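You operate a simulated robot arm through the tools that you are given. There is no shell and no other tool. Be economical: measure what you need, move in short steps, check, and stop when the job is done.

You run a simulated robot arm. Do the job below in one go: nothing can be reset, and whatever is moved stays where it is left.

TASK
Sow basil in the one-dot cell and cress in the two-dot cell, then shut the lid and its vent.
Fine: stand the packets back.

It is judged by the outcome, as a careful person would: the job done as asked, and still so three seconds after it is handed in. It fails if anything else is knocked over, pushed out of place, dropped, spilled or broken. A push-on lid holds only when it is set on centred and level and pressed home; a screw cap is set on level and turned clockwise until tight.

THE ROBOT
A 6-joint arm with a two-finger parallel gripper, fixed in place. Base frame: the origin is at the foot of the arm, x ahead of it, y to its left, z up. Units: cm, degrees, N and s.
With the tool pointing down near the work surface it reaches from about 24 to 64 cm from the base axis. Its first joint turns from -66.0 to 66.0 degrees. Payload 2.7 kg.
Tool frame: the origin (TCP) lies between the finger pads and is the grasp point; the fingertips stand 2.3 cm ahead of it; z points along the fingers, y is the line along which they close. The gripper opens to 9.4 cm. The fingers are 3.8 cm wide and 1 cm thick; the gripper's body (5.4 by 9.6 cm) begins 3.9 cm behind the TCP.
Orientation is told as [roll, pitch, yaw] about the base's x, y, z axes, in that order, counted from this pose: with the fingers straight down and closing along the base's y, the tool's x points along the base's -x, its y along +y and its z along -z.

THE INTERFACE
- The arm moves only by the tool step_arm. Its arguments are lists of equal length, an entry for each row: "delta_pos": the shift along the tool's x, y, z in units of 50 mm (1.0 is 50 mm), a list of three; "turn": the turn, a rotation vector about the tool's x, y, z in units of 4 degrees (1.0 is 4 degrees), a list of three; "hand": the finger opening in cm, from 0 to 9.4. In form: {"delta_pos": [[x, y, z], ...], "turn": [[ax, ay, az], ...], "hand": [hand, ...]}. A call has 1 to 10 rows; each row shifts and turns the commanded pose from where the row before left it, along the tool's axes as they then stand. A call with a number of a shift or a turn outside -1 to 1 is refused whole. Each row takes 0.2 s and may step no farther than 5 cm and 8.6 degrees from the row before; otherwise, or with a gripper value out of range, the whole call is refused. A pose out of reach is approached as far as the arm can. The call stops where the force on the tool passes 40 N (or 10 N more than at its start, if that is more) or the arm is blocked; 0.2 s more then pass. The fingers move at their own pace (about 4.5 cm/s each) and stop on an object; they squeeze with about 34 N. The grip force told is the motor's: it shows also when the fingers shut on nothing. Time passes only in rows, and 0.2 s behind the last, so rows that do not move let the fingers close. The reply holds the time, the measured pose of the TCP, the force on the tool along the base axes, the opening and the grip force, in the units named above and with some noise, and new pictures: "show" is both (left out), scene, wrist or none.
- Cameras (640 x 400 px; columns grow to the right, rows downward): "scene" is fixed at [10.15, -43.78, 139.7]; the picture's right is [0.69, -0.72, 0.00], its down [-0.40, -0.38, -0.83] and it looks along [0.60, 0.58, -0.56] (base axes); focal length 314 px, centre (320, 200). "wrist" rides on the gripper at [8.6, 1.6, -7.4] in the tool frame; the picture's right is [-0.18, 0.98, 0.00], its down [-0.58, -0.11, -0.81] and it looks along [-0.79, -0.15, 0.59] (tool axes); focal length 243 px, centre (320, 200).
- measure_at(camera, pixels): for up to 12 pixels [column, row] of the newest picture of that camera ("zoom" is the newest enlarged one), the place [x, y, z] in the base frame of the surface seen there, good to about 0.3 cm, but the place of the scene camera against the robot may be out by one fixed shift of up to 2.5 cm in any direction. It takes no simulated time.
- inspect(camera, box): a new picture of the part [left, top, right, bottom] of that camera's present view, enlarged. It takes no simulated time.
- sign_off(): hands the job in; it is judged then, once.

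Work in short steps. Measure before you move; look again where a grasp or a placing could have gone wrong, and mend it. You have 80 turns and 200 pictures in all, those below and enlarged ones among them. Open the gripper and draw the arm clear of the work before you hand the job in, unless the task says otherwise; then end with one line.

The tools are called after ">>>" as name(argument=value, ...) on one line, values as JSON. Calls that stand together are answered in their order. step_arm: Moves the arm, as the interface text tells. Its arguments: {"type":"object","properties":{"delta_pos":{"type":"array","items":{"type":"array","items":{"type":"number"}}},"turn":{"type":"array","items":{"type":"array","items":{"type":"number"}}},"hand":{"type":"array","items":{"type":"number"}},"show":{"type":"string","enum":["both","scene","wrist","none"]}},"required":["delta_pos","turn","hand"]} The other tools are called the same way: measure_at (camera, pixels) gives the place of the surface under pixels of a picture; inspect (camera, box) takes an enlarged picture of a part of a camera's view; sign_off () hands the job in.

At the start:

```text
time_s: 0.0
eef_pos: [31.59, 15.87, 116.55]
tool_rot: [0.1, 0.0, -0.1]
contact_force: [0.5, -0.3, 0.1]
gripper_width: 9.4
grip_force: 0.0
```

scene: 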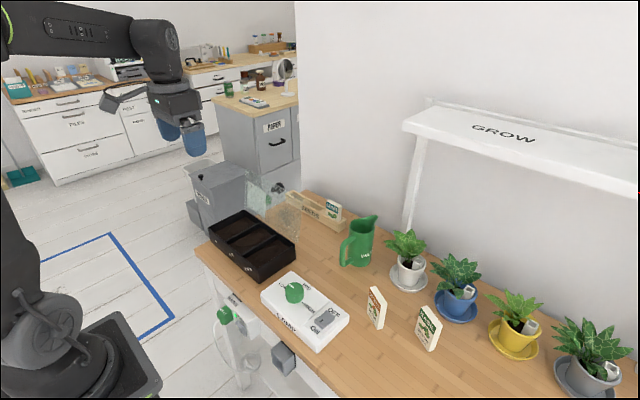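
wrist: 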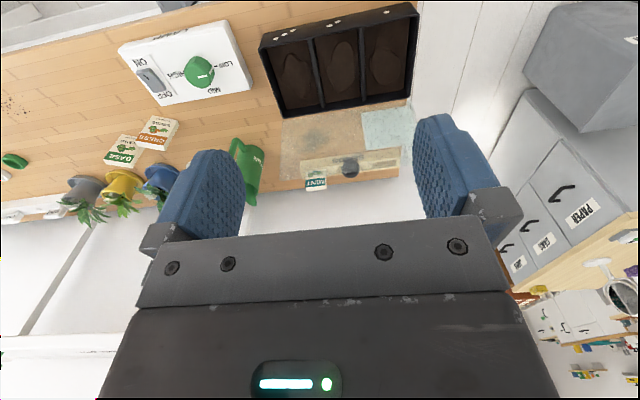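

I start by enlarging the tray with its lid, the packets and the rack in both views.

>>> inspect(camera="scene", box=[190, 160, 350, 290])

>>> inspect(camera="scene", box=[250, 260, 460, 390])

>>> inspect(camera="wrist", box=[250, 0, 430, 200])

>>> inspect(camera="wrist", box=[0, 80, 260, 240])

```text
3.08 times, centred on (270, 225) of scene
```

zoom: 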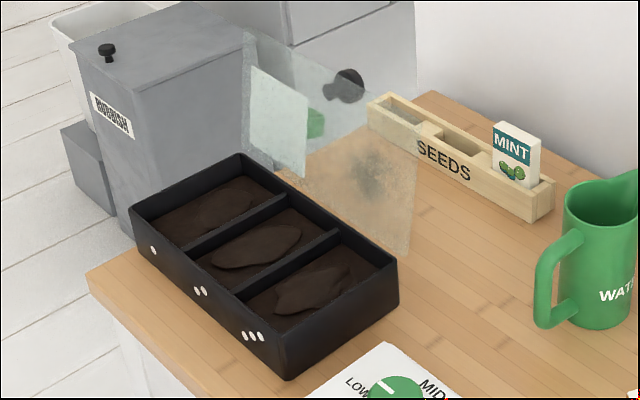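

```text
3.05 times, centred on (355, 325) of scene
```

zoom: 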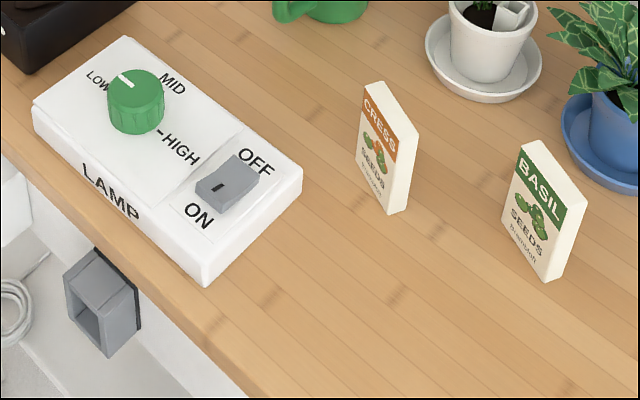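

```text
2.00 times, centred on (340, 100) of wrist
```

zoom: 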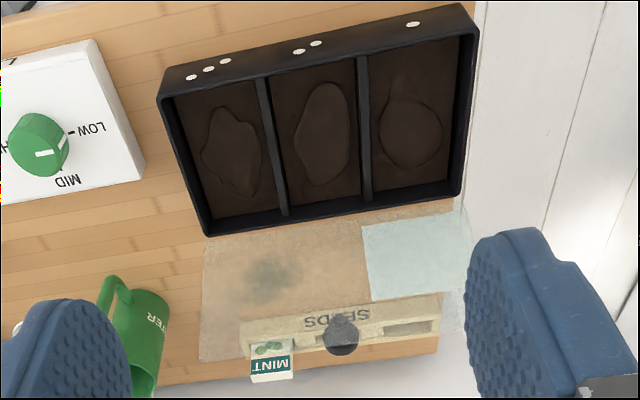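

```text
2.46 times, centred on (130, 160) of wrist
```

zoom: 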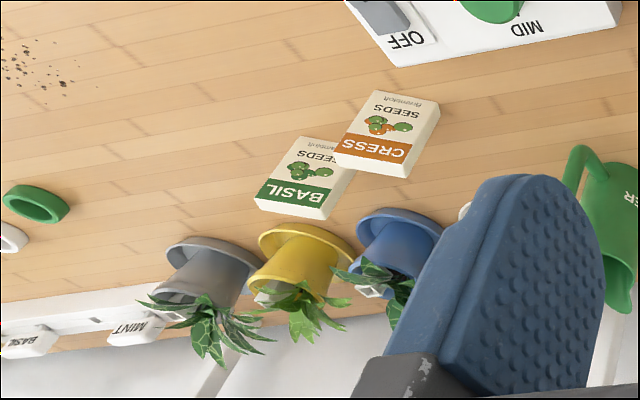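

I measure the tray, lid, rack and packets from the scene camera, and also some wrist points to find the scene shift.

>>> measure_at(camera="scene", pixels=[[224, 222], [262, 288], [296, 246], [249, 212], [372, 289], [387, 300], [378, 328], [423, 309], [441, 322], [430, 351], [321, 202], [344, 210]])

>>> measure_at(camera="wrist", pixels=[[263, 40], [415, 6], [412, 97], [274, 116], [140, 140], [165, 148], [146, 118], [177, 124], [106, 160], [134, 166], [118, 136], [315, 180]])

>>> measure_at(camera="wrist", pixels=[[353, 112], [352, 152], [434, 115], [435, 150], [414, 148], [300, 120], [350, 168], [320, 140], [385, 128], [300, 165], [395, 160], [330, 160]])

>>> measure_at(camera="scene", pixels=[[253, 184], [266, 190], [250, 195], [264, 216], [294, 207], [292, 242], [277, 188], [284, 216], [330, 199], [382, 190], [286, 197], [326, 222]])

```text
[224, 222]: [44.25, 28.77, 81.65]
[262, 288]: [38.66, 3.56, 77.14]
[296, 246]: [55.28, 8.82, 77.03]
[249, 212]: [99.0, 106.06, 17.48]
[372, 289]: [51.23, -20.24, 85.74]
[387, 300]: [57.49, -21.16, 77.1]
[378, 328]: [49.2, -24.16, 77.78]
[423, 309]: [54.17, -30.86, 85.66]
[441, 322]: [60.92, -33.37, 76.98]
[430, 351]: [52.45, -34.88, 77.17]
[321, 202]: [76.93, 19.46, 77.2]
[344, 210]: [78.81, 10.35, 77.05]
```

```text
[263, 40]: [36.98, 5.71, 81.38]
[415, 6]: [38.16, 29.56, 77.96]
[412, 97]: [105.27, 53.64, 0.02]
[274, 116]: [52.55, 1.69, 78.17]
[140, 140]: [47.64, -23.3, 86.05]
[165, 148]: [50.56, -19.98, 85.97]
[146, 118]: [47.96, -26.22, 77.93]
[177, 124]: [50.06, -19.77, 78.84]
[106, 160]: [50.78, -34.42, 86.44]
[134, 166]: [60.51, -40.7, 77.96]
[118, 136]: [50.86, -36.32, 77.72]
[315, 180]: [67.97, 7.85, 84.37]
```

```text
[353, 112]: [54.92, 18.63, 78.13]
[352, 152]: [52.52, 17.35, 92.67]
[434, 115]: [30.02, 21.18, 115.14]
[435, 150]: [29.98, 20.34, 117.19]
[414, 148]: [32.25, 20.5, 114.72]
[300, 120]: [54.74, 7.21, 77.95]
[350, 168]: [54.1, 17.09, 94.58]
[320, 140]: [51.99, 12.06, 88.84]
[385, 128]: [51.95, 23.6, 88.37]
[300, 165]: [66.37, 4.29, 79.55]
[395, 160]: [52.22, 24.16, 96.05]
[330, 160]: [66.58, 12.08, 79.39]
```

```text
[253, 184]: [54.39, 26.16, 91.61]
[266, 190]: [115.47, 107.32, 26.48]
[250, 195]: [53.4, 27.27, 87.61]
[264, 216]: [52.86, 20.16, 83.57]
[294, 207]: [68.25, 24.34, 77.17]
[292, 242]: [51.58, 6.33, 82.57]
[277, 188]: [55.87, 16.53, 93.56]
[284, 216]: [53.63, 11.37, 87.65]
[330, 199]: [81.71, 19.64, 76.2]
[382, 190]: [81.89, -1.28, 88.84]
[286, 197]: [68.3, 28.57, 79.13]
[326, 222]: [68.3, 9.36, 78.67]
```

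The lid stands open at x≈52 along the tray's back edge. I need a closer look at its knob and the pale vent panel (scene px ~ (262,200)) and the rack.

>>> inspect(camera="scene", box=[240, 160, 310, 250])

>>> inspect(camera="wrist", box=[275, 95, 425, 200])

>>> inspect(camera="scene", box=[275, 180, 355, 240])

```text
4.44 times, centred on (275, 205) of scene
```

zoom: 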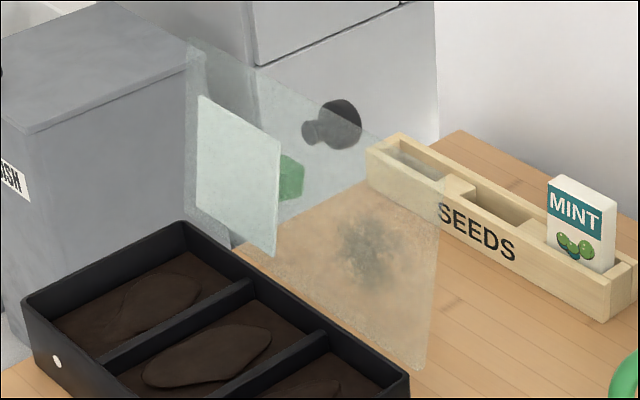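

```text
3.81 times, centred on (350, 148) of wrist
```

zoom: 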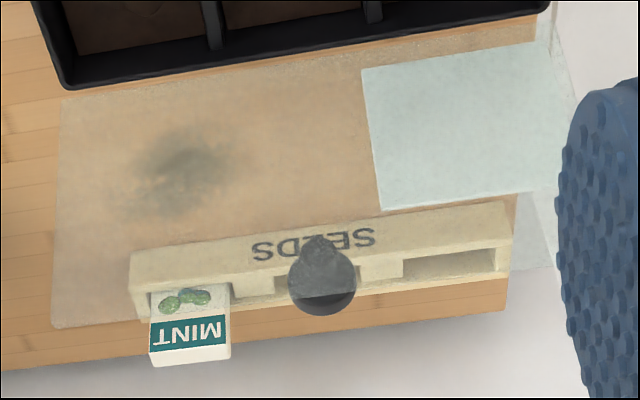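

```text
6.67 times, centred on (315, 210) of scene
```

zoom: 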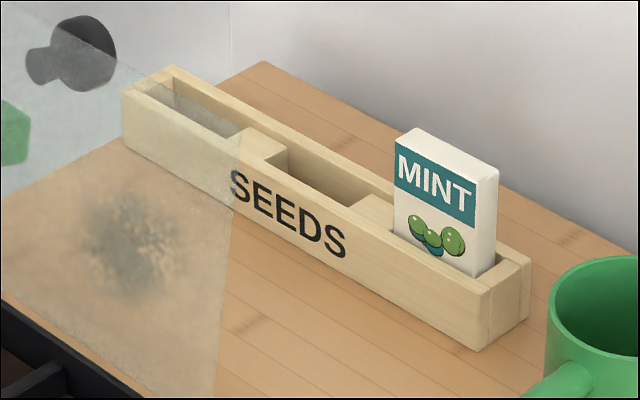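

The packets stand upright on the bench; I zoom on them in the scene view to get their exact corners and headings.

>>> inspect(camera="scene", box=[355, 275, 455, 360])

>>> inspect(camera="wrist", box=[90, 105, 190, 180])

```text
4.71 times, centred on (405, 318) of scene
```

zoom: 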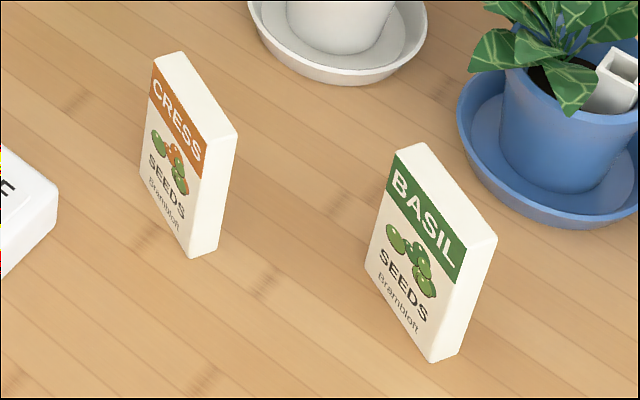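

```text
5.33 times, centred on (140, 142) of wrist
```

zoom: 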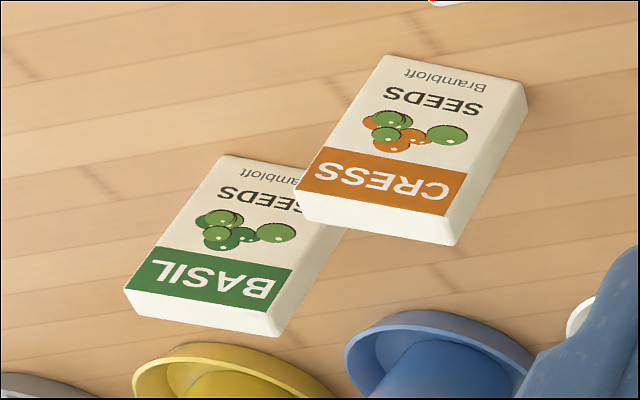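

Now measure several points on the packets in the zoom, staying inside each face.

>>> measure_at(camera="zoom", pixels=[[306, 202], [448, 235], [302, 212], [440, 240], [320, 170], [458, 196], [392, 66], [514, 90], [140, 300], [270, 325], [136, 280], [275, 305]])

>>> inspect(camera="scene", box=[355, 275, 455, 360])

```text
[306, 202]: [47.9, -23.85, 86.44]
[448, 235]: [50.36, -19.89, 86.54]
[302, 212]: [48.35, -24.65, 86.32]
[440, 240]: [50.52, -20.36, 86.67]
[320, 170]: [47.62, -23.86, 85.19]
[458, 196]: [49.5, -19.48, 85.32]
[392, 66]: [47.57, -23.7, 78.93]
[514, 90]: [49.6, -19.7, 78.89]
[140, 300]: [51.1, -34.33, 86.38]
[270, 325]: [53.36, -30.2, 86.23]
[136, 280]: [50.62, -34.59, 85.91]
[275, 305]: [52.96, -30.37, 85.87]
```

```text
4.71 times, centred on (405, 318) of scene
```

zoom: 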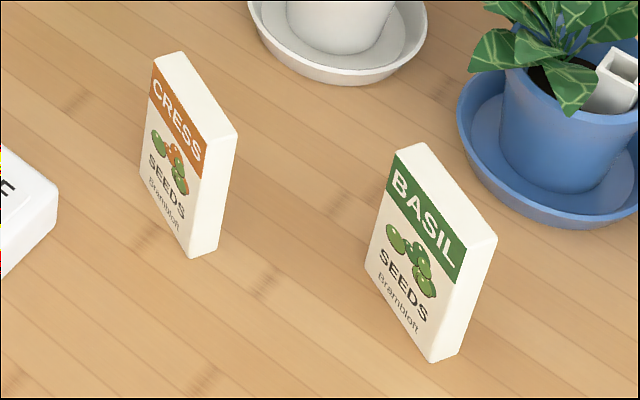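

>>> measure_at(camera="zoom", pixels=[[160, 60], [198, 150], [182, 58], [230, 135], [200, 245], [216, 240], [406, 155], [455, 270], [424, 150], [490, 238], [436, 352], [458, 345]])

```text
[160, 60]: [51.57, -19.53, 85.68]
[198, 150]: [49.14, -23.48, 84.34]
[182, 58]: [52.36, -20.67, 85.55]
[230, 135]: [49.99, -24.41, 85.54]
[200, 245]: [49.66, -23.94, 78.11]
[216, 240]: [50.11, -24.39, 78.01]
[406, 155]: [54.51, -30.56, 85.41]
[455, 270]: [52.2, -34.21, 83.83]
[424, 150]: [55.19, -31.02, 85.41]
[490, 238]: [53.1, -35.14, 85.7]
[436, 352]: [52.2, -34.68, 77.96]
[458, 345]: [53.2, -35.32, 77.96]
```

Packets: yaw about 29° off y, cress centre ≈(49.2,-21.9), basil ≈(52.4,-32.9), tops z≈86.4. I measure the lamp, tray rim and cells, then test reaching a horizontal tool in free air.

>>> measure_at(camera="scene", pixels=[[261, 291], [317, 351], [349, 318], [292, 273], [320, 320], [210, 241], [240, 228], [262, 240], [285, 252], [272, 272], [205, 240], [325, 315]])

>>> step_arm(delta_pos=[[0, 0, 0], [0, 0, 0], [0, 0, 0], [0, 0, 0], [0, 0, 0], [0, 0, 0], [0, 0, 0], [0, 0, 0], [0, 0, 0], [0, 0, 0]], turn=[[0, -1, 0], [0, -1, 0], [0, -1, 0], [0, -1, 0], [0, -1, 0], [0, -1, 0], [0, -1, 0], [0, -1, 0], [0, -1, 0], [0, -1, 0]], hand=[9.4, 9.4, 9.4, 9.4, 9.4, 9.4, 9.4, 9.4, 9.4, 9.4])

```text
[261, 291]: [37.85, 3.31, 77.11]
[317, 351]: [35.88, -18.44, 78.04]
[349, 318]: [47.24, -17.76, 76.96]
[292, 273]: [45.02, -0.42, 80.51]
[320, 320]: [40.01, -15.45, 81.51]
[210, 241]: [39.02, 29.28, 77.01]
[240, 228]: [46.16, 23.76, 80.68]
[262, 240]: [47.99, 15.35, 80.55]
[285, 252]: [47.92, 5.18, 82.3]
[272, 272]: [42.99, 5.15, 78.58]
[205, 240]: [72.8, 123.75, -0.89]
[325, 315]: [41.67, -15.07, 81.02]
```

```text
time_s: 2.2
eef_pos: [31.55, 15.88, 116.52]
tool_rot: [0.1, -40.2, 0.1]
contact_force: [0.1, 0.9, -0.7]
gripper_width: 9.42
grip_force: 0.1
```

scene: 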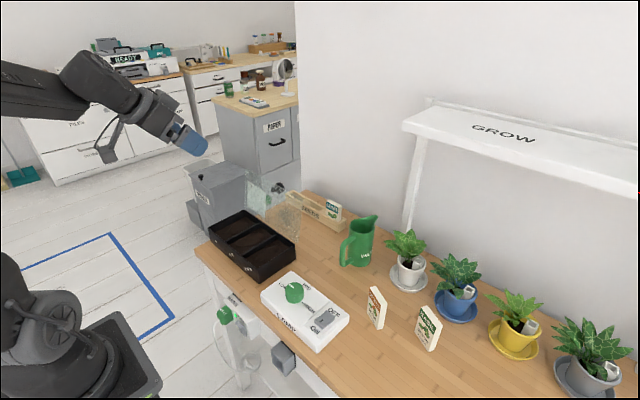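
wrist: 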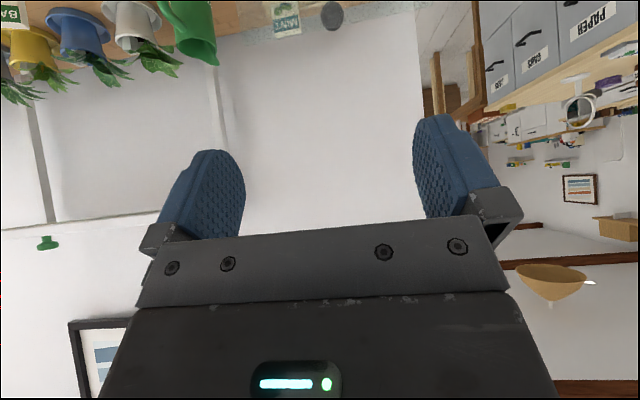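

Tilting outward works. I continue to a near-horizontal tool while shifting left, to test the pouring pose over the one-dot cell before taking anything.

>>> step_arm(delta_pos=[[0, 0.18, 0], [0, 0.18, 0], [0, 0.18, 0], [0, 0.18, 0], [0, 0.18, 0], [0, 0.18, 0], [0, 0.18, 0], [0, 0.18, 0], [0, 0.18, 0], [0, 0.18, 0]], turn=[[0, -1, 0], [0, -1, 0], [0, -1, 0], [0, -1, 0], [0, -1, 0], [0, -1, 0], [0, -1, 0], [0, -1, 0], [0, -1, 0], [0, -1, 0]], hand=[9.4, 9.4, 9.4, 9.4, 9.4, 9.4, 9.4, 9.4, 9.4, 9.4], show="none")

>>> step_arm(delta_pos=[[0, 0, 0], [0, 0, 0], [0, 0, 0], [0, 0, 0], [0, 0, 0], [0, 0, 0.5], [0, 0, 0.5], [0, 0, 0.5], [0, 0, 0.5], [0, 0, 0.5]], turn=[[0, -1, 0], [0, -1, 0], [0, -1, 0], [0, -1, 0], [0, -1, 0], [0, 0, 1], [0, 0, 1], [0, 0, 1], [0, 0, 1], [0, 0, 1]], hand=[9.4, 9.4, 9.4, 9.4, 9.4, 9.4, 9.4, 9.4, 9.4, 9.4])

```text
time_s: 4.4
eef_pos: [31.53, 24.97, 116.68]
tool_rot: [0.6, -80.1, -0.5]
contact_force: [-0.6, -0.6, 0.0]
gripper_width: 9.41
grip_force: 0.0
```

```text
time_s: 6.6
eef_pos: [43.91, 25.24, 119.17]
tool_rot: [117.0, -67.9, -115.6]
contact_force: [0.2, 0.7, -0.5]
gripper_width: 9.4
grip_force: 0.1
out of reach, approached as far as the arm can: row 10
```

scene: 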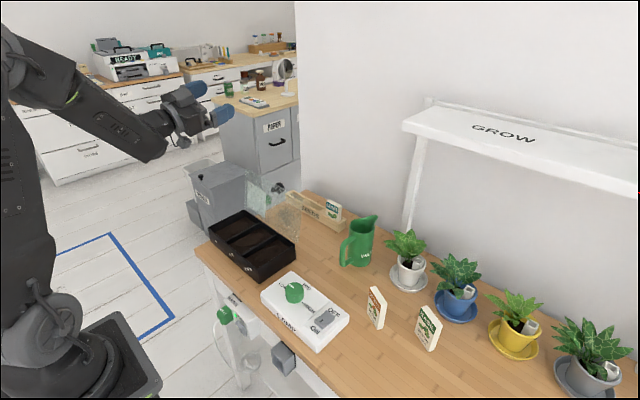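
wrist: 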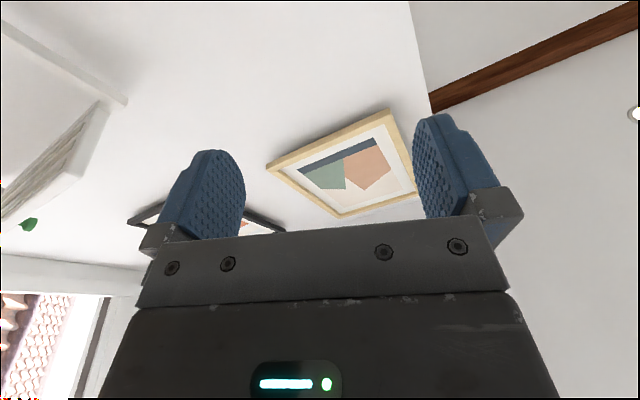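

The tool reaches 100° of tilt; the last row met a limit, perhaps of height. I unroll, go down to pouring height over the cell, and test rolling there.

>>> step_arm(delta_pos=[[0, 0, 0], [0, 0, 0], [0, 0, 0], [0, 0, 0], [0, 0, 0], [0.7, 0, 0], [0.7, 0, 0], [0.7, 0, 0], [0.7, 0, 0], [0.7, 0, 0]], turn=[[0, 0, -1], [0, 0, -1], [0, 0, -1], [0, 0, -1], [0, 0, -1], [0, 0, 0], [0, 0, 0], [0, 0, 0], [0, 0, 0], [0, 0, 0]], hand=[9.4, 9.4, 9.4, 9.4, 9.4, 9.4, 9.4, 9.4, 9.4, 9.4], show="none")

>>> step_arm(delta_pos=[[0, 0, 0], [0, 0, 0], [0, 0, 0], [0, 0, 0], [0, 0, 0], [0, 0, 0], [0, 0, 0], [0, 0, 0], [0, 0, 0], [0, 0, 0]], turn=[[0, 0, 1], [0, 0, 1], [0, 0, 1], [0, 0, 1], [0, 0, 1], [0, 0, 1], [0, 0, 1], [0, 0, 1], [0, 0, 1], [0, 0, 1]], hand=[9.4, 9.4, 9.4, 9.4, 9.4, 9.4, 9.4, 9.4, 9.4, 9.4], show="scene")

```text
time_s: 8.8
eef_pos: [46.78, 25.19, 101.94]
tool_rot: [179.5, -79.9, -179.4]
contact_force: [-0.7, -0.6, -0.2]
gripper_width: 9.4
grip_force: 0.2
```

```text
time_s: 11.0
eef_pos: [52.81, 43.22, 118.14]
tool_rot: [105.1, -49.1, -101.7]
contact_force: [0.4, -0.3, 0.0]
gripper_width: 9.38
grip_force: 0.0
out of reach, approached as far as the arm can: row 2, 3, 4, 5, 6, 7, 8, 9, 10
```

scene: 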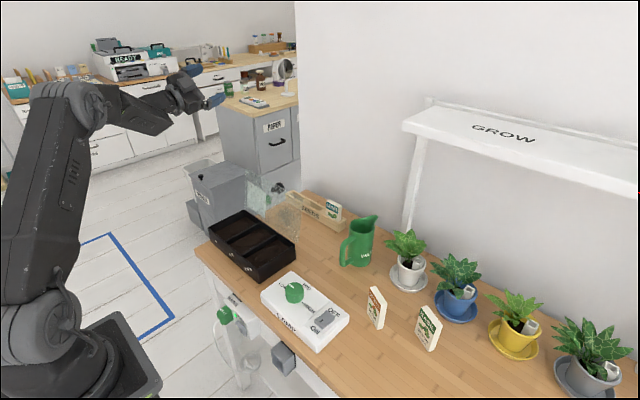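

Positive roll runs into a joint limit there and the arm drifted. I turn back and test the negative roll.

>>> step_arm(delta_pos=[[0, 0, 0], [0, 0, 0], [0, 0, 0], [0, 0, 0], [0, 0, 0], [0, 0, 0], [0, 0, 0], [0, 0, 0], [0, 0, 0], [0, 0, 0]], turn=[[0, 0, -1], [0, 0, -1], [0, 0, -1], [0, 0, -1], [0, 0, -1], [0, 0, -1], [0, 0, -1], [0, 0, -1], [0, 0, -1], [0, 0, -1]], hand=[9.4, 9.4, 9.4, 9.4, 9.4, 9.4, 9.4, 9.4, 9.4, 9.4], show="none")

>>> step_arm(delta_pos=[[0, 0, 0], [0, 0, 0], [0, 0, 0], [0, 0, 0], [0, 0, 0], [0, 0, 0], [0, 0, 0], [0, 0, 0], [0, 0, 0], [0, 0, 0]], turn=[[0, 0, -1], [0, 0, -1], [0, 0, -1], [0, 0, -1], [0, 0, -1], [0, 0, -1], [0, 0, -1], [0, 0, -1], [0, 0, -1], [0, 0, -1]], hand=[9.4, 9.4, 9.4, 9.4, 9.4, 9.4, 9.4, 9.4, 9.4, 9.4], show="scene")

```text
time_s: 13.2
eef_pos: [52.87, 43.15, 118.07]
tool_rot: [-179.7, -80.0, 179.8]
contact_force: [0.8, 0.8, -0.1]
gripper_width: 9.4
grip_force: 0.0
```

```text
time_s: 15.4
eef_pos: [52.67, 43.21, 118.09]
tool_rot: [-105.4, -48.9, 101.7]
contact_force: [0.1, 0.6, 0.1]
gripper_width: 9.39
grip_force: 0.1
```

scene: 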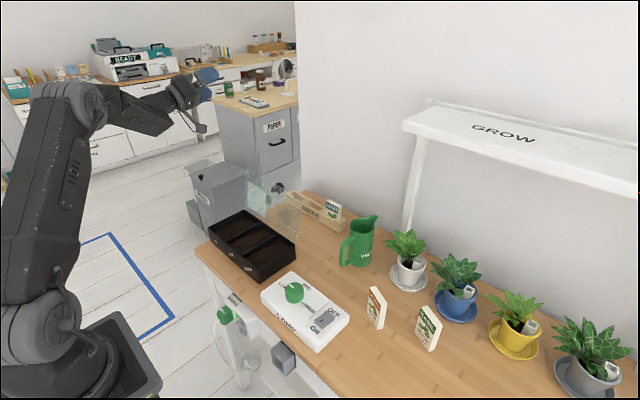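

Negative roll works. I carry on with it to see how far it goes.

>>> step_arm(delta_pos=[[0, 0, 0], [0, 0, 0], [0, 0, 0], [0, 0, 0], [0, 0, 0], [0, 0, 0], [0, 0, 0], [0, 0, 0], [0, 0, 0], [0, 0, 0]], turn=[[0, 0, -1], [0, 0, -1], [0, 0, -1], [0, 0, -1], [0, 0, -1], [0, 0, -1], [0, 0, -1], [0, 0, -1], [0, 0, -1], [0, 0, -1]], hand=[9.4, 9.4, 9.4, 9.4, 9.4, 9.4, 9.4, 9.4, 9.4, 9.4], show="none")

>>> step_arm(delta_pos=[[0, 0, 0], [0, 0, 0], [0, 0, 0], [0, 0, 0], [0, 0, 0], [0, 0, 0], [0, 0, 0], [0, 0, 0], [0, 0, 0], [0, 0, 0]], turn=[[0, 0, -1], [0, 0, -1], [0, 0, -1], [0, 0, -1], [0, 0, -1], [0, 0, -1], [0, 0, -1], [0, 0, -1], [0, 0, -1], [0, 0, -1]], hand=[9.4, 9.4, 9.4, 9.4, 9.4, 9.4, 9.4, 9.4, 9.4, 9.4], show="none")

>>> step_arm(delta_pos=[[0, 0, 0], [0, 0, 0], [0, 0, 0], [0, 0, 0], [0, 0, 0], [0, 0, 0], [0, 0, 0], [0, 0, 0], [0, 0, 0], [0, 0, 0]], turn=[[0, 0, -1], [0, 0, -1], [0, 0, -1], [0, 0, -1], [0, 0, -1], [0, 0, -1], [0, 0, -1], [0, 0, -1], [0, 0, -1], [0, 0, -1]], hand=[9.4, 9.4, 9.4, 9.4, 9.4, 9.4, 9.4, 9.4, 9.4, 9.4])

```text
time_s: 17.6
eef_pos: [52.73, 43.11, 118.15]
tool_rot: [-100.2, -9.8, 91.7]
contact_force: [-0.9, 0.5, -0.1]
gripper_width: 9.38
grip_force: 0.1
```

```text
time_s: 19.8
eef_pos: [52.75, 43.21, 118.07]
tool_rot: [-101.5, 29.5, 84.3]
contact_force: [0.3, -0.8, -0.1]
gripper_width: 9.39
grip_force: 0.0
```

```text
time_s: 22.0
eef_pos: [52.75, 43.23, 118.35]
tool_rot: [-117.4, 67.8, 64.3]
contact_force: [0.4, 0.1, 0.4]
gripper_width: 9.39
grip_force: 0.0
```

scene: 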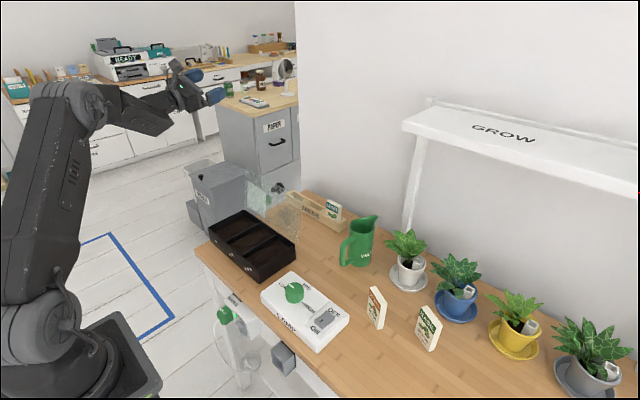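
wrist: 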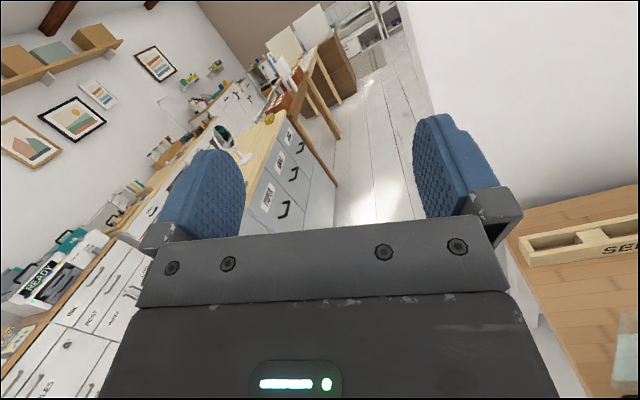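

Rolling to -160 works, so I'll grasp with the camera above and pour by rolling back. I finish the roll to -180, then tilt to 60° while moving right.

>>> step_arm(delta_pos=[[0, 0, 0], [0, 0, 0], [0, 0, 0], [0, 0, 0], [0, 0, 0], [0, 0.9, 0], [0, 0.9, 0], [0, 0.9, 0], [0, 0.9, 0], [0, 0.9, 0]], turn=[[0, 0, -1], [0, 0, -1], [0, 0, -1], [0, 0, -1], [0, 0, -1], [0, -1, 0], [0, -1, 0], [0, -1, 0], [0, -1, 0], [0, -1, 0]], hand=[9.4, 9.4, 9.4, 9.4, 9.4, 9.4, 9.4, 9.4, 9.4, 9.4], show="none")

>>> step_arm(delta_pos=[[0, 0.9, 0], [0, 0.9, 0], [0, 0.9, 0], [0, 0.9, 0], [0, 0.9, 0]], turn=[[0, -1, 0], [0, -1, 0], [0, -1, 0], [0, -1, 0], [0, -1, 0]], hand=[9.4, 9.4, 9.4, 9.4, 9.4], show="scene")

```text
time_s: 24.2
eef_pos: [52.67, 20.7, 118.11]
tool_rot: [-0.5, 80.1, 179.6]
contact_force: [0.6, 0.5, 0.0]
gripper_width: 9.41
grip_force: 0.1
```

```text
time_s: 25.4
eef_pos: [52.72, 0.04, 118.42]
tool_rot: [4.2, 59.8, -175.2]
contact_force: [0.3, -3.1, 0.8]
gripper_width: 9.41
grip_force: 0.1
out of reach, approached as far as the arm can: row 4
```

scene: 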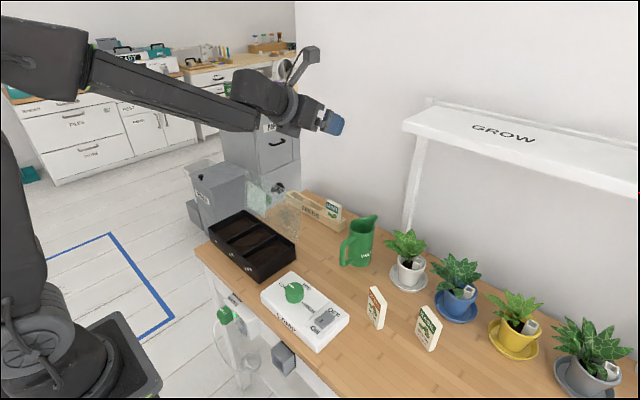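

The tool now sits flipped at 60° tilt. I swing the azimuth to about -28° while moving right toward the packets.

>>> step_arm(delta_pos=[[0, 0.8, 0], [0, 0.8, 0], [0, 0.8, 0], [0, 0.8, 0], [0, 0.8, 0], [0, 0.8, 0], [0, 0.8, 0]], turn=[[-0.86, 0, 0.5], [-0.86, 0, 0.5], [-0.86, 0, 0.5], [-0.86, 0, 0.5], [-0.86, 0, 0.5], [-0.86, 0, 0.5], [-0.86, 0, 0.5]], hand=[8, 8, 8, 8, 8, 8, 8])

```text
time_s: 27.0
eef_pos: [46.98, -27.77, 118.62]
tool_rot: [-0.3, 60.0, 151.9]
contact_force: [0.3, -0.9, -0.2]
gripper_width: 7.99
grip_force: 0.1
```

scene: 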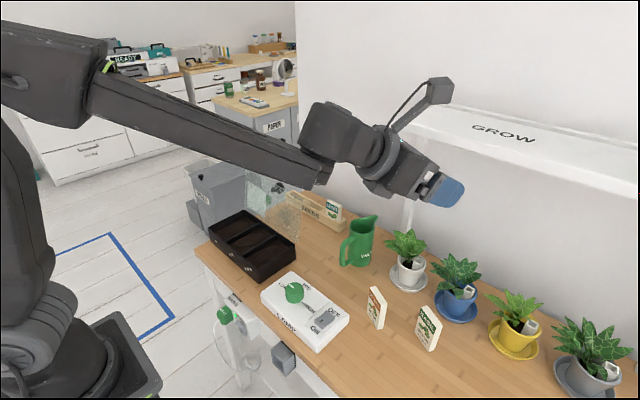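
wrist: 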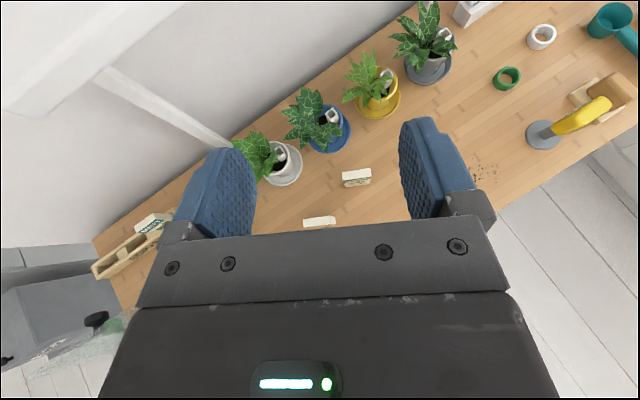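

The orientation is right (tilt 60°, azimuth -28°). The packet tops appear at wrist (357,176) and (320,222); I enlarge and measure them.

>>> inspect(camera="wrist", box=[295, 155, 385, 235])

>>> measure_at(camera="wrist", pixels=[[343, 179], [371, 174], [357, 176], [357, 173], [344, 174], [370, 169], [304, 223], [335, 219], [320, 221]])

```text
5.00 times, centred on (340, 195) of wrist
```

zoom: 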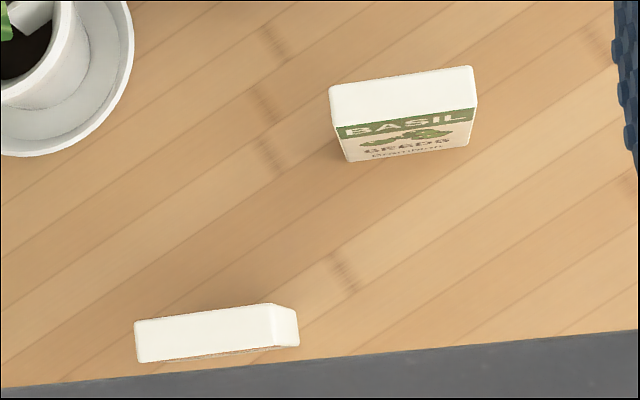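

```text
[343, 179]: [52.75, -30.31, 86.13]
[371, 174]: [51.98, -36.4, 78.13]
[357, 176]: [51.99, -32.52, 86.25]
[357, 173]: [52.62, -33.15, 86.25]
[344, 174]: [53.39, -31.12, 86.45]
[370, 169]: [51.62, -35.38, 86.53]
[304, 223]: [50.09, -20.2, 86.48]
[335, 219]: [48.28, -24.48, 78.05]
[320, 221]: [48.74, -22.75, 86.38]
```

>>> measure_at(camera="zoom", pixels=[[335, 92], [466, 72], [470, 102], [342, 121], [400, 97], [141, 326], [268, 308], [273, 340], [145, 357], [207, 333]])

```text
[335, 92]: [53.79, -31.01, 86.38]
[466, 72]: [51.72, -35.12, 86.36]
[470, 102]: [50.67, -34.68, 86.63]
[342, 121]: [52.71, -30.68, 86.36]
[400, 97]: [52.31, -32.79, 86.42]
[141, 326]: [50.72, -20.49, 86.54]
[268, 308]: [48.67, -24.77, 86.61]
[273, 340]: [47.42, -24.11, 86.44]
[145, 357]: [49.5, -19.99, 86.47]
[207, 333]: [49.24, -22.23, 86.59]
```

Basil's centre is (52.25,-32.85), cress's (49.1,-22.3). I move straight above basil with the fingers at 7.5 cm.

>>> step_arm(delta_pos=[[-0.677, 0.08, 0.716], [-0.677, 0.08, 0.716], [-0.677, 0.08, 0.716], [-0.677, 0.08, 0.716], [-0.677, 0.08, 0.716], [0, 0, 0]], turn=[[0, 0, 0], [0, 0, 0], [0, 0, 0], [0, 0, 0], [0, 0, 0], [0, 0, 0]], hand=[7.5, 7.5, 7.5, 7.5, 7.5, 7.5])

```text
time_s: 28.4
eef_pos: [47.11, -27.81, 118.57]
tool_rot: [-0.2, 60.0, 151.9]
contact_force: [-0.1, 0.4, 0.0]
gripper_width: 7.52
grip_force: 0.1
out of reach, approached as far as the arm can: row 1, 2, 3, 4, 5
```

scene: 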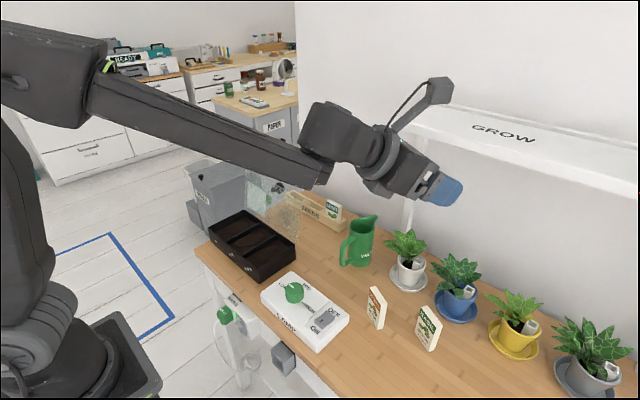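
wrist: 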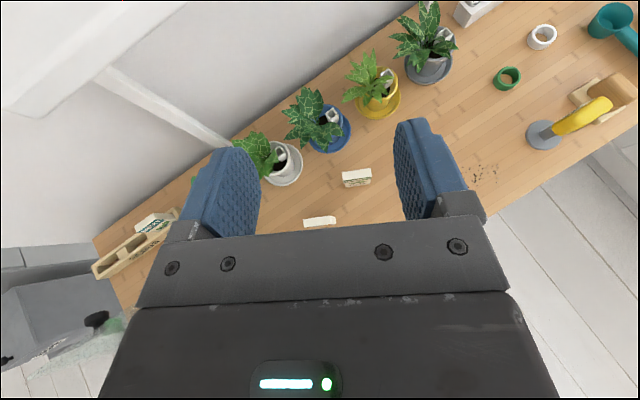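

The whole step was refused as out of reach. I test single rows: straight down, then back toward the base, to learn what limits it.

>>> step_arm(delta_pos=[[-0.6, 0, 0.35]], turn=[[0, 0, 0]], hand=[7.5], show="none")

>>> step_arm(delta_pos=[[-0.4, 0, -0.6]], turn=[[0, 0, 0]], hand=[7.5], show="none")

>>> step_arm(delta_pos=[[-0.6, 0, 0.35]], turn=[[0, 0, 0]], hand=[7.5], show="none")

```text
time_s: 28.8
eef_pos: [47.07, -27.81, 118.51]
tool_rot: [-0.3, 60.0, 151.9]
contact_force: [-0.6, -0.1, -0.6]
gripper_width: 7.52
grip_force: 0.1
out of reach, approached as far as the arm can: row 1
```

```text
time_s: 29.2
eef_pos: [43.93, -26.07, 118.34]
tool_rot: [-0.3, 59.9, 152.0]
contact_force: [0.6, 0.9, -0.1]
gripper_width: 7.51
grip_force: 0.1
```

```text
time_s: 29.6
eef_pos: [43.92, -26.01, 118.22]
tool_rot: [-0.3, 59.9, 151.9]
contact_force: [-1.0, 0.1, -0.8]
gripper_width: 7.51
grip_force: 0.0
out of reach, approached as far as the arm can: row 1
```

Going down is blocked though moving back is not: likely the wrist is near its straight configuration. I raise the tilt to 88° again, then go down on the far side of it.

>>> step_arm(delta_pos=[[0, 0, 0], [0, 0, 0], [0, 0, 0], [0, 0, 0], [0, 0, 0], [0, 0, 0], [0, 0, 0], [-0.9, 0, 0.03], [-0.9, 0, 0.03], [-0.9, 0, 0.03]], turn=[[0, 1, 0], [0, 1, 0], [0, 1, 0], [0, 1, 0], [0, 1, 0], [0, 1, 0], [0, 1, 0], [0, 0, 0], [0, 0, 0], [0, 0, 0]], hand=[7.5, 7.5, 7.5, 7.5, 7.5, 7.5, 7.5, 7.5, 7.5, 7.5], show="scene")

```text
time_s: 31.8
eef_pos: [39.25, -26.25, 111.47]
tool_rot: [-0.7, 59.8, 151.8]
contact_force: [0.1, -0.3, -0.2]
gripper_width: 7.5
grip_force: 0.0
out of reach, approached as far as the arm can: row 1, 2, 3, 4, 5, 6, 7, 8, 9, 10
```

scene: 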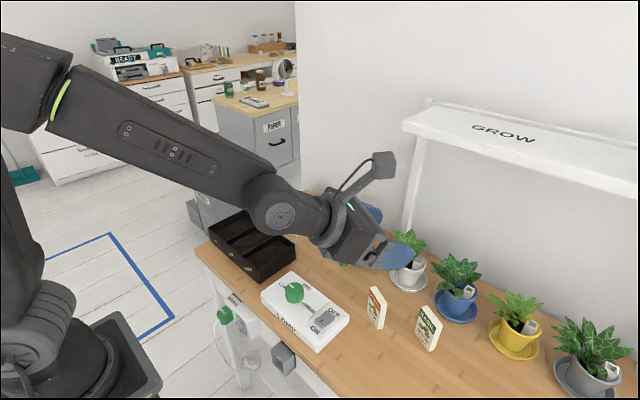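

The tilt would not rise from here, so the wrist is stuck near straight. I try the other way: lower the tilt to about 40°.

>>> step_arm(delta_pos=[[0, 0, 0], [0, 0, 0], [0, 0, 0], [0, 0, 0], [0, 0, 0]], turn=[[0, -1, 0], [0, -1, 0], [0, -1, 0], [0, -1, 0], [0, -1, 0]], hand=[7.5, 7.5, 7.5, 7.5, 7.5], show="none")

>>> step_arm(delta_pos=[[-0.32, 0, 0.38], [-0.32, 0, 0.38]], turn=[[0, 0, 0], [0, 0, 0]], hand=[7.5, 7.5], show="scene")

```text
time_s: 33.0
eef_pos: [40.07, -24.79, 111.15]
tool_rot: [0.2, 40.0, 151.9]
contact_force: [-0.6, -0.3, 0.5]
gripper_width: 7.51
grip_force: 0.1
out of reach, approached as far as the arm can: row 3, 4, 5
```

```text
time_s: 33.6
eef_pos: [40.16, -24.72, 106.4]
tool_rot: [-0.3, 40.1, 152.0]
contact_force: [0.1, -0.7, -1.3]
gripper_width: 7.48
grip_force: 0.0
```

scene: 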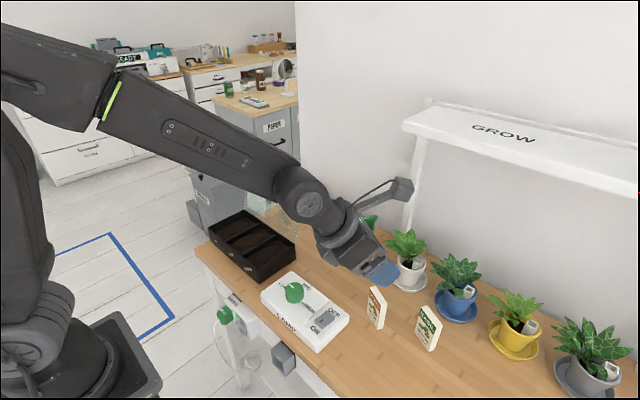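

Near-side motion works now. To keep away from the joint limit, I roll the tool back by 180° here in free air so the grasp uses the middle of the wrist's range.

>>> step_arm(delta_pos=[[0, 0, 0], [0, 0, 0], [0, 0, 0], [0, 0, 0], [0, 0, 0], [0, 0, 0], [0, 0, 0], [0, 0, 0], [0, 0, 0], [0, 0, 0]], turn=[[0, 0, 1], [0, 0, 1], [0, 0, 1], [0, 0, 1], [0, 0, 1], [0, 0, 1], [0, 0, 1], [0, 0, 1], [0, 0, 1], [0, 0, 1]], hand=[7.5, 7.5, 7.5, 7.5, 7.5, 7.5, 7.5, 7.5, 7.5, 7.5], show="none")

>>> step_arm(delta_pos=[[0, 0, 0], [0, 0, 0], [0, 0, 0], [0, 0, 0], [0, 0, 0], [0, 0, 0], [0, 0, 0], [0, 0, 0], [0, 0, 0], [0, 0, 0]], turn=[[0, 0, 1], [0, 0, 1], [0, 0, 1], [0, 0, 1], [0, 0, 1], [0, 0, 1], [0, 0, 1], [0, 0, 1], [0, 0, 1], [0, 0, 1]], hand=[7.5, 7.5, 7.5, 7.5, 7.5, 7.5, 7.5, 7.5, 7.5, 7.5], show="none")

>>> step_arm(delta_pos=[[0, 0, 0], [0, 0, 0], [0, 0, 0], [0, 0, 0], [0, 0, 0], [0, 0, 0], [0, 0, 0], [0, 0, 0], [0, 0, 0], [0, 0, 0]], turn=[[0, 0, 1], [0, 0, 1], [0, 0, 1], [0, 0, 1], [0, 0, 1], [0, 0, 1], [0, 0, 1], [0, 0, 1], [0, 0, 1], [0, 0, 1]], hand=[7.5, 7.5, 7.5, 7.5, 7.5, 7.5, 7.5, 7.5, 7.5, 7.5], show="none")

>>> step_arm(delta_pos=[[0, 0, 0], [0, 0, 0], [0, 0, 0], [0, 0, 0], [0, 0, 0], [0, 0, 0], [0, 0, 0], [0, 0, 0], [0, 0, 0], [0, 0, 0]], turn=[[0, 0, 1], [0, 0, 1], [0, 0, 1], [0, 0, 1], [0, 0, 1], [0, 0, 1], [0, 0, 1], [0, 0, 1], [0, 0, 1], [0, 0, 1]], hand=[7.5, 7.5, 7.5, 7.5, 7.5, 7.5, 7.5, 7.5, 7.5, 7.5], show="none")

>>> step_arm(delta_pos=[[0, 0, 0], [0, 0, 0], [0, 0, 0], [0, 0, 0], [0, 0, 0], [0, 0, 0], [0, 0, 0], [0, 0, 0]], turn=[[0, 0, 1], [0, 0, 1], [0, 0, 1], [0, 0, 1], [0, 0, 1], [0, 1, 0], [0, 1, 0], [0, 0.5, 0]], hand=[7.5, 7.5, 7.5, 7.5, 7.5, 7.5, 7.5, 7.5])

```text
time_s: 35.8
eef_pos: [40.18, -24.62, 106.27]
tool_rot: [-28.5, 29.4, 104.4]
contact_force: [-1.5, -0.6, 0.3]
gripper_width: 7.48
grip_force: 0.1
```

```text
time_s: 38.0
eef_pos: [40.07, -24.73, 106.29]
tool_rot: [-39.4, 6.1, 69.8]
contact_force: [-0.7, 0.4, -0.3]
gripper_width: 7.5
grip_force: 0.2
```

```text
time_s: 40.2
eef_pos: [40.03, -24.66, 106.23]
tool_rot: [-35.8, -18.9, 38.1]
contact_force: [-0.7, 0.0, 0.8]
gripper_width: 7.5
grip_force: 0.1
```

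```text
time_s: 42.4
eef_pos: [40.14, -24.7, 106.37]
tool_rot: [-15.8, -37.1, -2.6]
contact_force: [-0.1, -0.3, -0.5]
gripper_width: 7.51
grip_force: 0.1
```

```text
time_s: 44.2
eef_pos: [40.02, -24.74, 106.25]
tool_rot: [0.2, -29.9, -28.0]
contact_force: [-0.4, 0.6, -0.4]
gripper_width: 7.49
grip_force: 0.1
```

scene: 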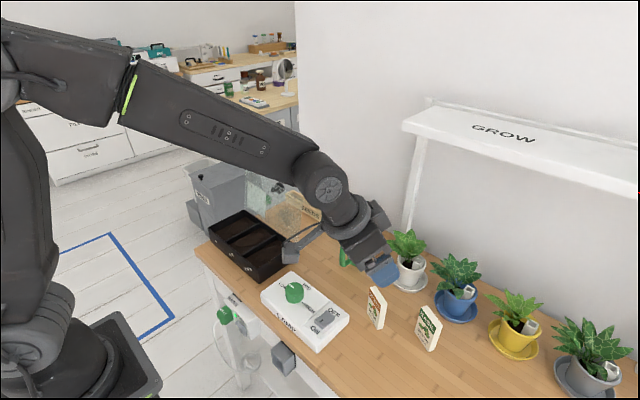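
wrist: 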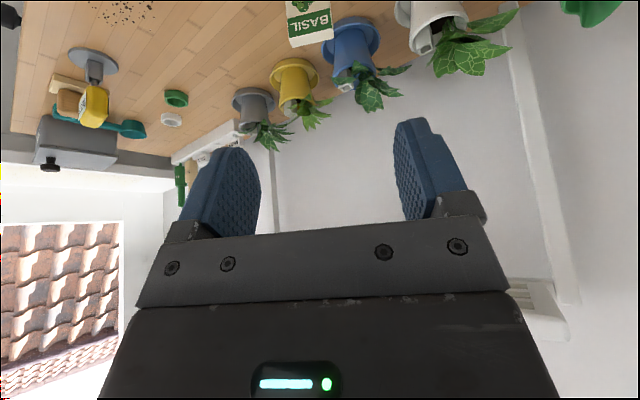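

Tool is now unflipped at 30° tilt, azimuth -28°. I trim the yaw by 1.5° and move above basil at z≈96.

>>> step_arm(delta_pos=[[-0.372, -0.092, 0.81], [-0.372, -0.092, 0.81], [-0.372, -0.092, 0.81], [-0.372, -0.092, 0.81]], turn=[[-0.19, 0, -0.325], [0, 0, 0], [0, 0, 0], [0, 0, 0]], hand=[7.5, 7.5, 7.5, 7.5])

```text
time_s: 45.2
eef_pos: [52.27, -32.85, 95.92]
tool_rot: [0.2, -30.0, -26.3]
contact_force: [0.0, 0.0, -0.4]
gripper_width: 7.48
grip_force: 0.1
```

scene: 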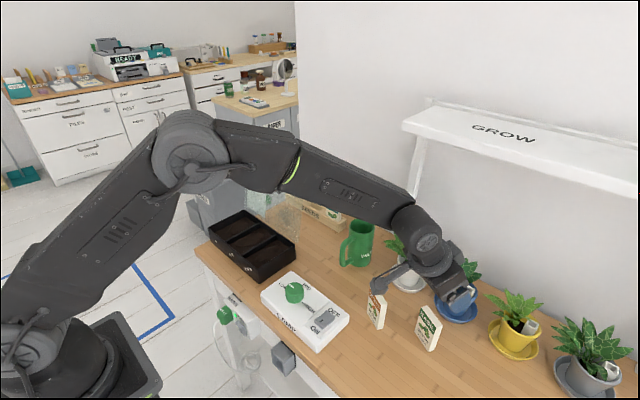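
wrist: 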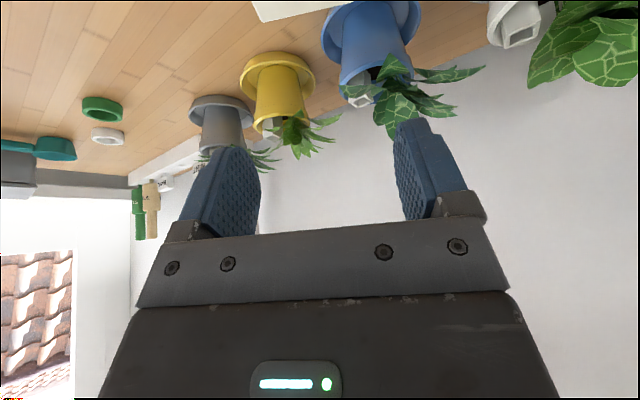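

I am right above basil at (52.27,-32.85,95.9). I go straight down to z≈83.7 with the fingers on either side.

>>> step_arm(delta_pos=[[0.305, 0, 0.529], [0.305, 0, 0.529], [0.305, 0, 0.529], [0.305, 0, 0.529]], turn=[[0, 0, 0], [0, 0, 0], [0, 0, 0], [0, 0, 0]], hand=[7.5, 7.5, 7.5, 7.5])

```text
time_s: 46.2
eef_pos: [52.22, -32.91, 83.74]
tool_rot: [0.2, -30.0, -26.4]
contact_force: [0.4, -0.3, 0.9]
gripper_width: 7.5
grip_force: 0.0
```

scene: 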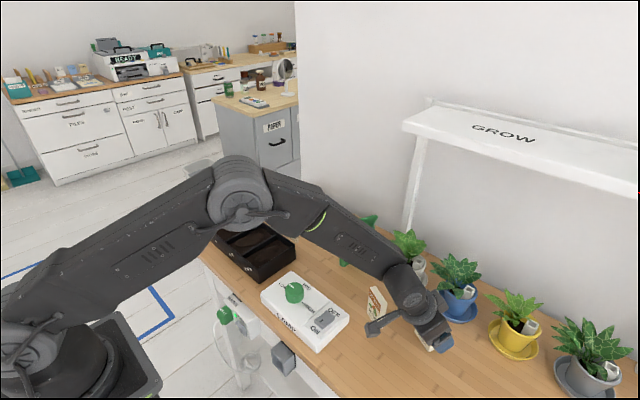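
wrist: 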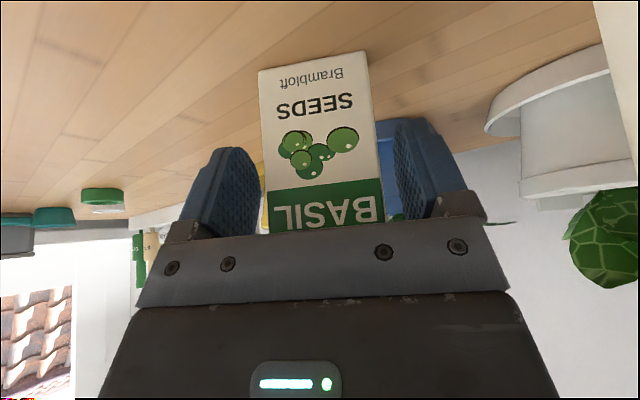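

Basil sits between the fingers (wrist (320,150)). I close on it and let the fingers settle.

>>> step_arm(delta_pos=[[0, 0, 0], [0, 0, 0], [0, 0, 0], [0, 0, 0]], turn=[[0, 0, 0], [0, 0, 0], [0, 0, 0], [0, 0, 0]], hand=[5.5, 4, 4, 4], show="wrist")

>>> step_arm(delta_pos=[[-0.25, 0, -0.433], [-0.4, 0, -0.693], [-0.4, 0, -0.693], [-0.4, 0, -0.693], [-0.4, 0, -0.693], [0, 0, 0]], turn=[[0, 0, 0], [0, 0, 0], [0, 0, 0], [0, 0, 0], [0, 0, 0], [0, 0, 0]], hand=[4, 4, 4, 4, 4, 4])

```text
time_s: 47.2
eef_pos: [52.17, -32.98, 83.71]
tool_rot: [0.1, -30.0, -26.4]
contact_force: [0.0, -0.1, 1.1]
gripper_width: 5.09
grip_force: 34.3
```

wrist: 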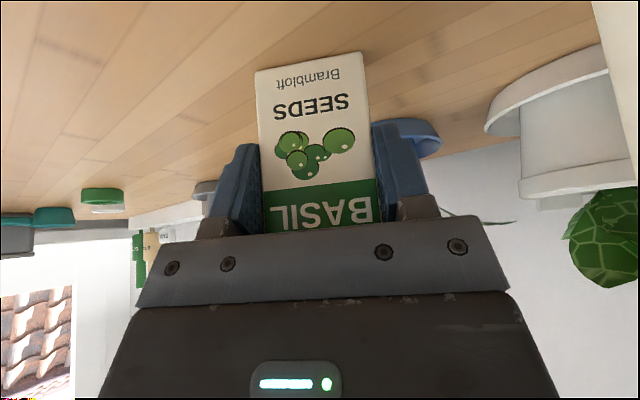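

```text
time_s: 48.6
eef_pos: [52.35, -32.94, 102.19]
tool_rot: [0.2, -29.8, -26.5]
contact_force: [-0.8, -0.1, -0.2]
gripper_width: 5.13
grip_force: 34.1
```

scene: 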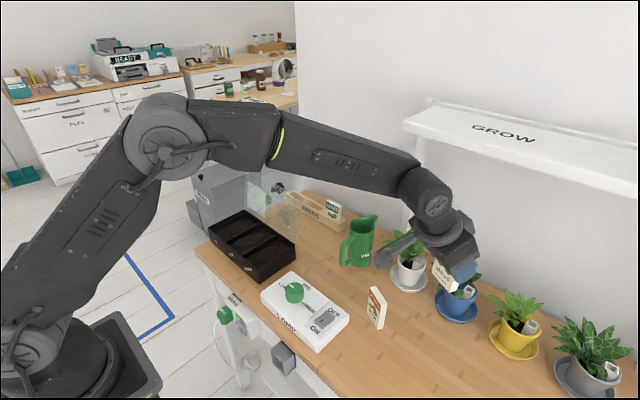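
wrist: 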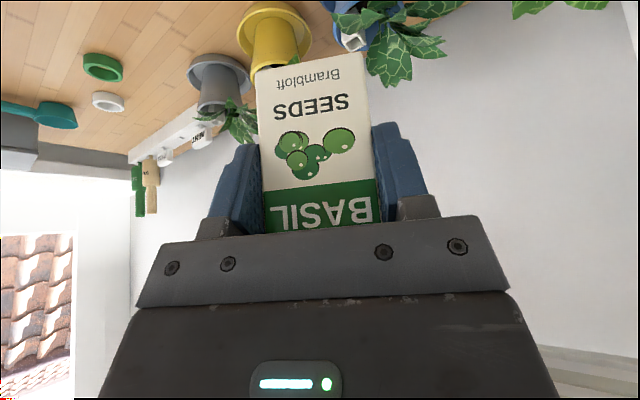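

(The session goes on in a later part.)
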